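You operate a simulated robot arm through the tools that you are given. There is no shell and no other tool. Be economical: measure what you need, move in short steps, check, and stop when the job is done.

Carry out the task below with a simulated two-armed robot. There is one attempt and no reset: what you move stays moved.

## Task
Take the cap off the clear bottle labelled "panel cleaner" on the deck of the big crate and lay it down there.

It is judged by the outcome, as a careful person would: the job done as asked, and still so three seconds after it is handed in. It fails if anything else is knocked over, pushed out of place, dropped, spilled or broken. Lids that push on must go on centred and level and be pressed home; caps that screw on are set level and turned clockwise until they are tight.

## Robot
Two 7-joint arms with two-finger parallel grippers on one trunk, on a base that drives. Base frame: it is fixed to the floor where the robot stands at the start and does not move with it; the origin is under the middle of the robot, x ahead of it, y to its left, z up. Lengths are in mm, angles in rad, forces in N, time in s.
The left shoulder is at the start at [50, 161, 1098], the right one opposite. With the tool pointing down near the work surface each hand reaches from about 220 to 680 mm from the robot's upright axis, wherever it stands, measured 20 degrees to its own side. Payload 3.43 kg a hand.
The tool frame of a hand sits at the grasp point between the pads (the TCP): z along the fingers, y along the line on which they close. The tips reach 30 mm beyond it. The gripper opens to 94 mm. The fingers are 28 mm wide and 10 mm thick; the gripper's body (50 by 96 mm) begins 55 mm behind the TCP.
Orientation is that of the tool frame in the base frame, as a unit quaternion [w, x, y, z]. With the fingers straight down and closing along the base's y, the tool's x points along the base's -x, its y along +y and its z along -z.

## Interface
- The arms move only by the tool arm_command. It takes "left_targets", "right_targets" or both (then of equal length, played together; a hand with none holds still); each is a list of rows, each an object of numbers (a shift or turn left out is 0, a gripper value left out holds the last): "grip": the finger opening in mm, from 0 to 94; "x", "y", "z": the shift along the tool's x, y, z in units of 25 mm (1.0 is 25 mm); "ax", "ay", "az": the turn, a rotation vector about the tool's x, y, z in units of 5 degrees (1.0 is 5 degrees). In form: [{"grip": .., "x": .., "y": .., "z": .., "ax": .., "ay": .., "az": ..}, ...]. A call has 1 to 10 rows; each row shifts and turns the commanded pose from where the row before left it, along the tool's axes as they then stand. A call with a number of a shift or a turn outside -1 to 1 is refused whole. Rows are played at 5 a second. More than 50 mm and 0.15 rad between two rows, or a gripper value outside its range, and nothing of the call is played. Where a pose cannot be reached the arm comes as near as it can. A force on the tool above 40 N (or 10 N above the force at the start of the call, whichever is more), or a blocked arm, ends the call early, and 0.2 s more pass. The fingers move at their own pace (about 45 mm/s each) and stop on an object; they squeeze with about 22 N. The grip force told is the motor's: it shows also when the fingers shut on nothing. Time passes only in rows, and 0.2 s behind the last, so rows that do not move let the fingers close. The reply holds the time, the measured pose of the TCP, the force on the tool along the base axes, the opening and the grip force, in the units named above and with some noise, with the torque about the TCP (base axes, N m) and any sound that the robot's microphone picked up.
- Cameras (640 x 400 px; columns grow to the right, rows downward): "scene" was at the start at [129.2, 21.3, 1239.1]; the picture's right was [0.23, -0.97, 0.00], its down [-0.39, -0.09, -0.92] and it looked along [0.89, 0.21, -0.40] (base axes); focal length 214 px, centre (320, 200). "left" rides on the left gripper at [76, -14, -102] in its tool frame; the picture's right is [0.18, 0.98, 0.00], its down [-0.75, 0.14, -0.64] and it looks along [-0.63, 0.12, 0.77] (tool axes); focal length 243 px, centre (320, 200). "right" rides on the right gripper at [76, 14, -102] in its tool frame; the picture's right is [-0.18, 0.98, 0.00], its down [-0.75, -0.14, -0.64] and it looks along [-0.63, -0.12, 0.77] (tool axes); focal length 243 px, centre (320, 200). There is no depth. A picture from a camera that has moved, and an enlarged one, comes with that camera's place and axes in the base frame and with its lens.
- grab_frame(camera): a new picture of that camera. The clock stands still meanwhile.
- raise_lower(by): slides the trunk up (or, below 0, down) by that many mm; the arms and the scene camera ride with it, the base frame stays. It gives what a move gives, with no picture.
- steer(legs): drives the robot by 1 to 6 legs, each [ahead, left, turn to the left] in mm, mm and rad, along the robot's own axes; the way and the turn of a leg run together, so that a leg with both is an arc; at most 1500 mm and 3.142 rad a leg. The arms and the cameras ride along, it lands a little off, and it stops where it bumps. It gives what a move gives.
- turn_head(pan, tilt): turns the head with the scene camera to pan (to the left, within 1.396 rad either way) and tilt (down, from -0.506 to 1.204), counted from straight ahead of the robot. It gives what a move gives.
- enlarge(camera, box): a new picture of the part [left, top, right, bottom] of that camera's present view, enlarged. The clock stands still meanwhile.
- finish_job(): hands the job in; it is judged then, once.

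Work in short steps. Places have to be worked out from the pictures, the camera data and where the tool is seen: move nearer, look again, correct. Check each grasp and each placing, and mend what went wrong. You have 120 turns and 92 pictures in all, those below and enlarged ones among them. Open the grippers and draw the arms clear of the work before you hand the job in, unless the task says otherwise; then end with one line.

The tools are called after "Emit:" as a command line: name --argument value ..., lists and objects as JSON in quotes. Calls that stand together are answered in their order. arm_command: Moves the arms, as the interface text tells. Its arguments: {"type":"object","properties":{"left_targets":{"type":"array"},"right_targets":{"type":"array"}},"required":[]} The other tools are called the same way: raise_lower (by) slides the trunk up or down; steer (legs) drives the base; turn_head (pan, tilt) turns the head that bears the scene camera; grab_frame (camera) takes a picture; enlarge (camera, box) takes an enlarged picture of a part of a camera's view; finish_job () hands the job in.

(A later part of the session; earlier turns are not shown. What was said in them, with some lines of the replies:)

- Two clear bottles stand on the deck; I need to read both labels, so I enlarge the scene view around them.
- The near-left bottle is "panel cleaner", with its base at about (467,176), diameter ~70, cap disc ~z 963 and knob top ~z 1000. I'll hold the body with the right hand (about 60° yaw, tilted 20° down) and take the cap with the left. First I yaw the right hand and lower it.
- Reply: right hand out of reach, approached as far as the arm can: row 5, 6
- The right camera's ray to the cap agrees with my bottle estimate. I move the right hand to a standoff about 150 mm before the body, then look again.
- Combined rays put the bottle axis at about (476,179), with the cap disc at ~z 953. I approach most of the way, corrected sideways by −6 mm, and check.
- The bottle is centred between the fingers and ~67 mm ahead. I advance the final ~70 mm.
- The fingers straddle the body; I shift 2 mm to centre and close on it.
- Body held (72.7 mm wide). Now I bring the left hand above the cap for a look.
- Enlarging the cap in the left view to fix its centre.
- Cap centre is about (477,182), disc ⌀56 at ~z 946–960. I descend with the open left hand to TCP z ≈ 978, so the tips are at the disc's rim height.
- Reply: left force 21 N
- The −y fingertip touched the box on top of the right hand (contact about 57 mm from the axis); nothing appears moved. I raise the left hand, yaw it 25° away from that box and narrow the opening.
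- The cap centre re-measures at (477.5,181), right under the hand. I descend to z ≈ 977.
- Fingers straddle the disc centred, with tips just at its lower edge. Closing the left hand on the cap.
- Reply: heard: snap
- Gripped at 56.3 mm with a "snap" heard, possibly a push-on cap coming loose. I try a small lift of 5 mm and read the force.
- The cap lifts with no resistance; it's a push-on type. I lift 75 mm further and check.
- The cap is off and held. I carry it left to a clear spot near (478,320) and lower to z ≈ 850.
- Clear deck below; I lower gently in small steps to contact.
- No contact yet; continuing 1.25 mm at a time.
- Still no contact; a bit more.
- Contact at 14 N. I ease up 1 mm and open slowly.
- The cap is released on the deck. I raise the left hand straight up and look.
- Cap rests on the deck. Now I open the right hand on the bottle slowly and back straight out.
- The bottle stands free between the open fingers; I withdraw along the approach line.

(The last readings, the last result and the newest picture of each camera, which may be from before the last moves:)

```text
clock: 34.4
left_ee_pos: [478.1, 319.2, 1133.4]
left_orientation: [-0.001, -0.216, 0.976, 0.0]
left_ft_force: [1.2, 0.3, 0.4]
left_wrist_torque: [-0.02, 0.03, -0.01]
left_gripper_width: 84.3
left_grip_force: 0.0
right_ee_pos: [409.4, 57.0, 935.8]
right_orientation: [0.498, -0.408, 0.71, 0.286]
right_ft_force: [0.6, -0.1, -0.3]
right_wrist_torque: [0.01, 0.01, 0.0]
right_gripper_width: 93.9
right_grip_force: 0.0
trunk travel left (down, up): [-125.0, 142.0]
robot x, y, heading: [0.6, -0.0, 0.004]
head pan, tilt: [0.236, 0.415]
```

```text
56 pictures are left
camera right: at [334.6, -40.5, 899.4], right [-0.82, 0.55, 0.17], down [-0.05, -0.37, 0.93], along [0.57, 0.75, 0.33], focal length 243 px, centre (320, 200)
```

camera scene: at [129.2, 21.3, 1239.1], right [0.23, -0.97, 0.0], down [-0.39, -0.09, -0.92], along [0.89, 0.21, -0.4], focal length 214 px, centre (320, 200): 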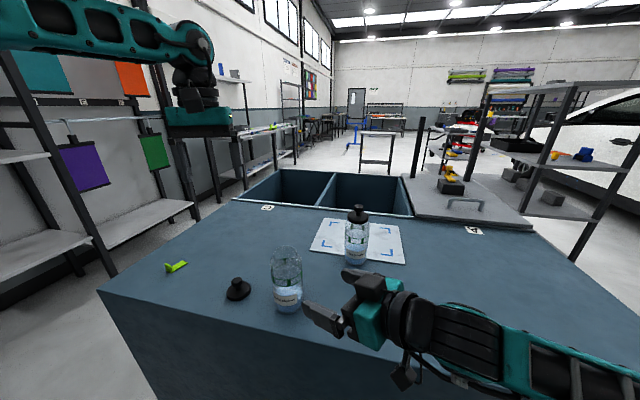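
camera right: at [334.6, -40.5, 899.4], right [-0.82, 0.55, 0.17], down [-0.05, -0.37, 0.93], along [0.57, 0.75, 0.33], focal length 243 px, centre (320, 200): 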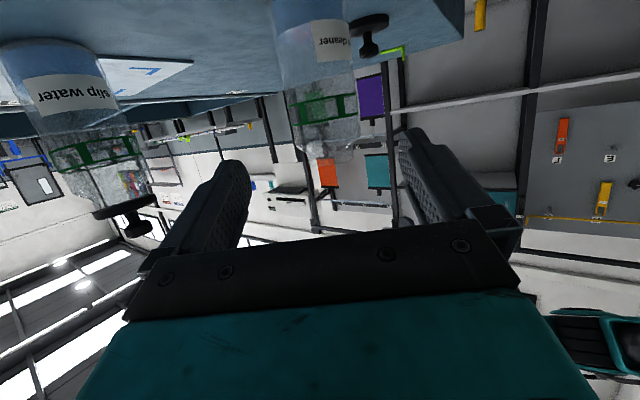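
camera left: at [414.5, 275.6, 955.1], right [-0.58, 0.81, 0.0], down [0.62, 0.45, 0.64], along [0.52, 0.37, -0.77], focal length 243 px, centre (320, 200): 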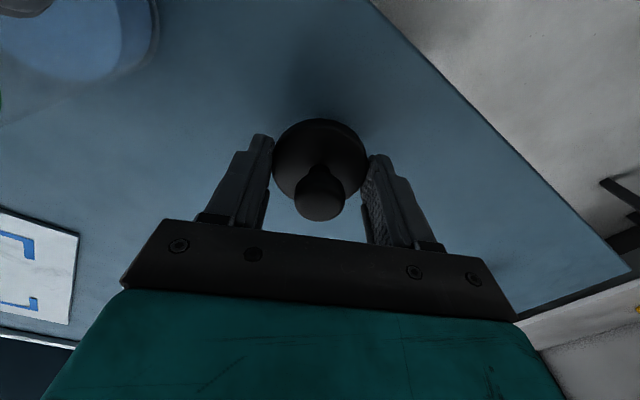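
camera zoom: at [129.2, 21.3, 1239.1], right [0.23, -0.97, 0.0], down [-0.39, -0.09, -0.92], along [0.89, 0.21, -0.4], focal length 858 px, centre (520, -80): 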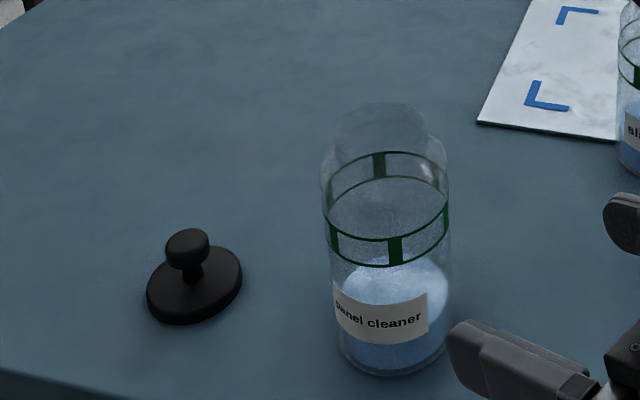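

The bottle is upright and open, and the cap lies flat on the deck. I draw the right hand a bit further clear before handing in.

Emit:
arm_command --right_targets '[{"x": -0.6, "z": -0.8}, {"x": -0.6, "z": -0.8}, {"x": -0.6, "z": -0.8}, {"x": -0.6, "z": -0.8}, {}]'

Emit:
finish_job

```text
clock: 35.6
left_ee_pos: [476.6, 321.2, 1132.3]
left_orientation: [-0.001, -0.216, 0.976, 0.0]
left_ft_force: [-0.4, 0.8, -0.7]
left_wrist_torque: [0.04, 0.02, 0.0]
left_gripper_width: 84.1
left_grip_force: 0.0
right_ee_pos: [380.5, 9.7, 1020.0]
right_orientation: [0.497, -0.409, 0.709, 0.287]
right_ft_force: [-0.4, 0.1, -0.8]
right_wrist_torque: [0.01, -0.01, 0.01]
right_gripper_width: 93.9
right_grip_force: 0.0
trunk travel left (down, up): [-125.0, 142.0]
robot x, y, heading: [1.4, -0.6, 0.004]
head pan, tilt: [0.236, 0.415]
```

```text
The job is handed in.
```

The panel cleaner bottle is uncapped and still upright, its cap lies flat on the deck to its left, nothing else was disturbed, and both grippers are open and drawn clear.
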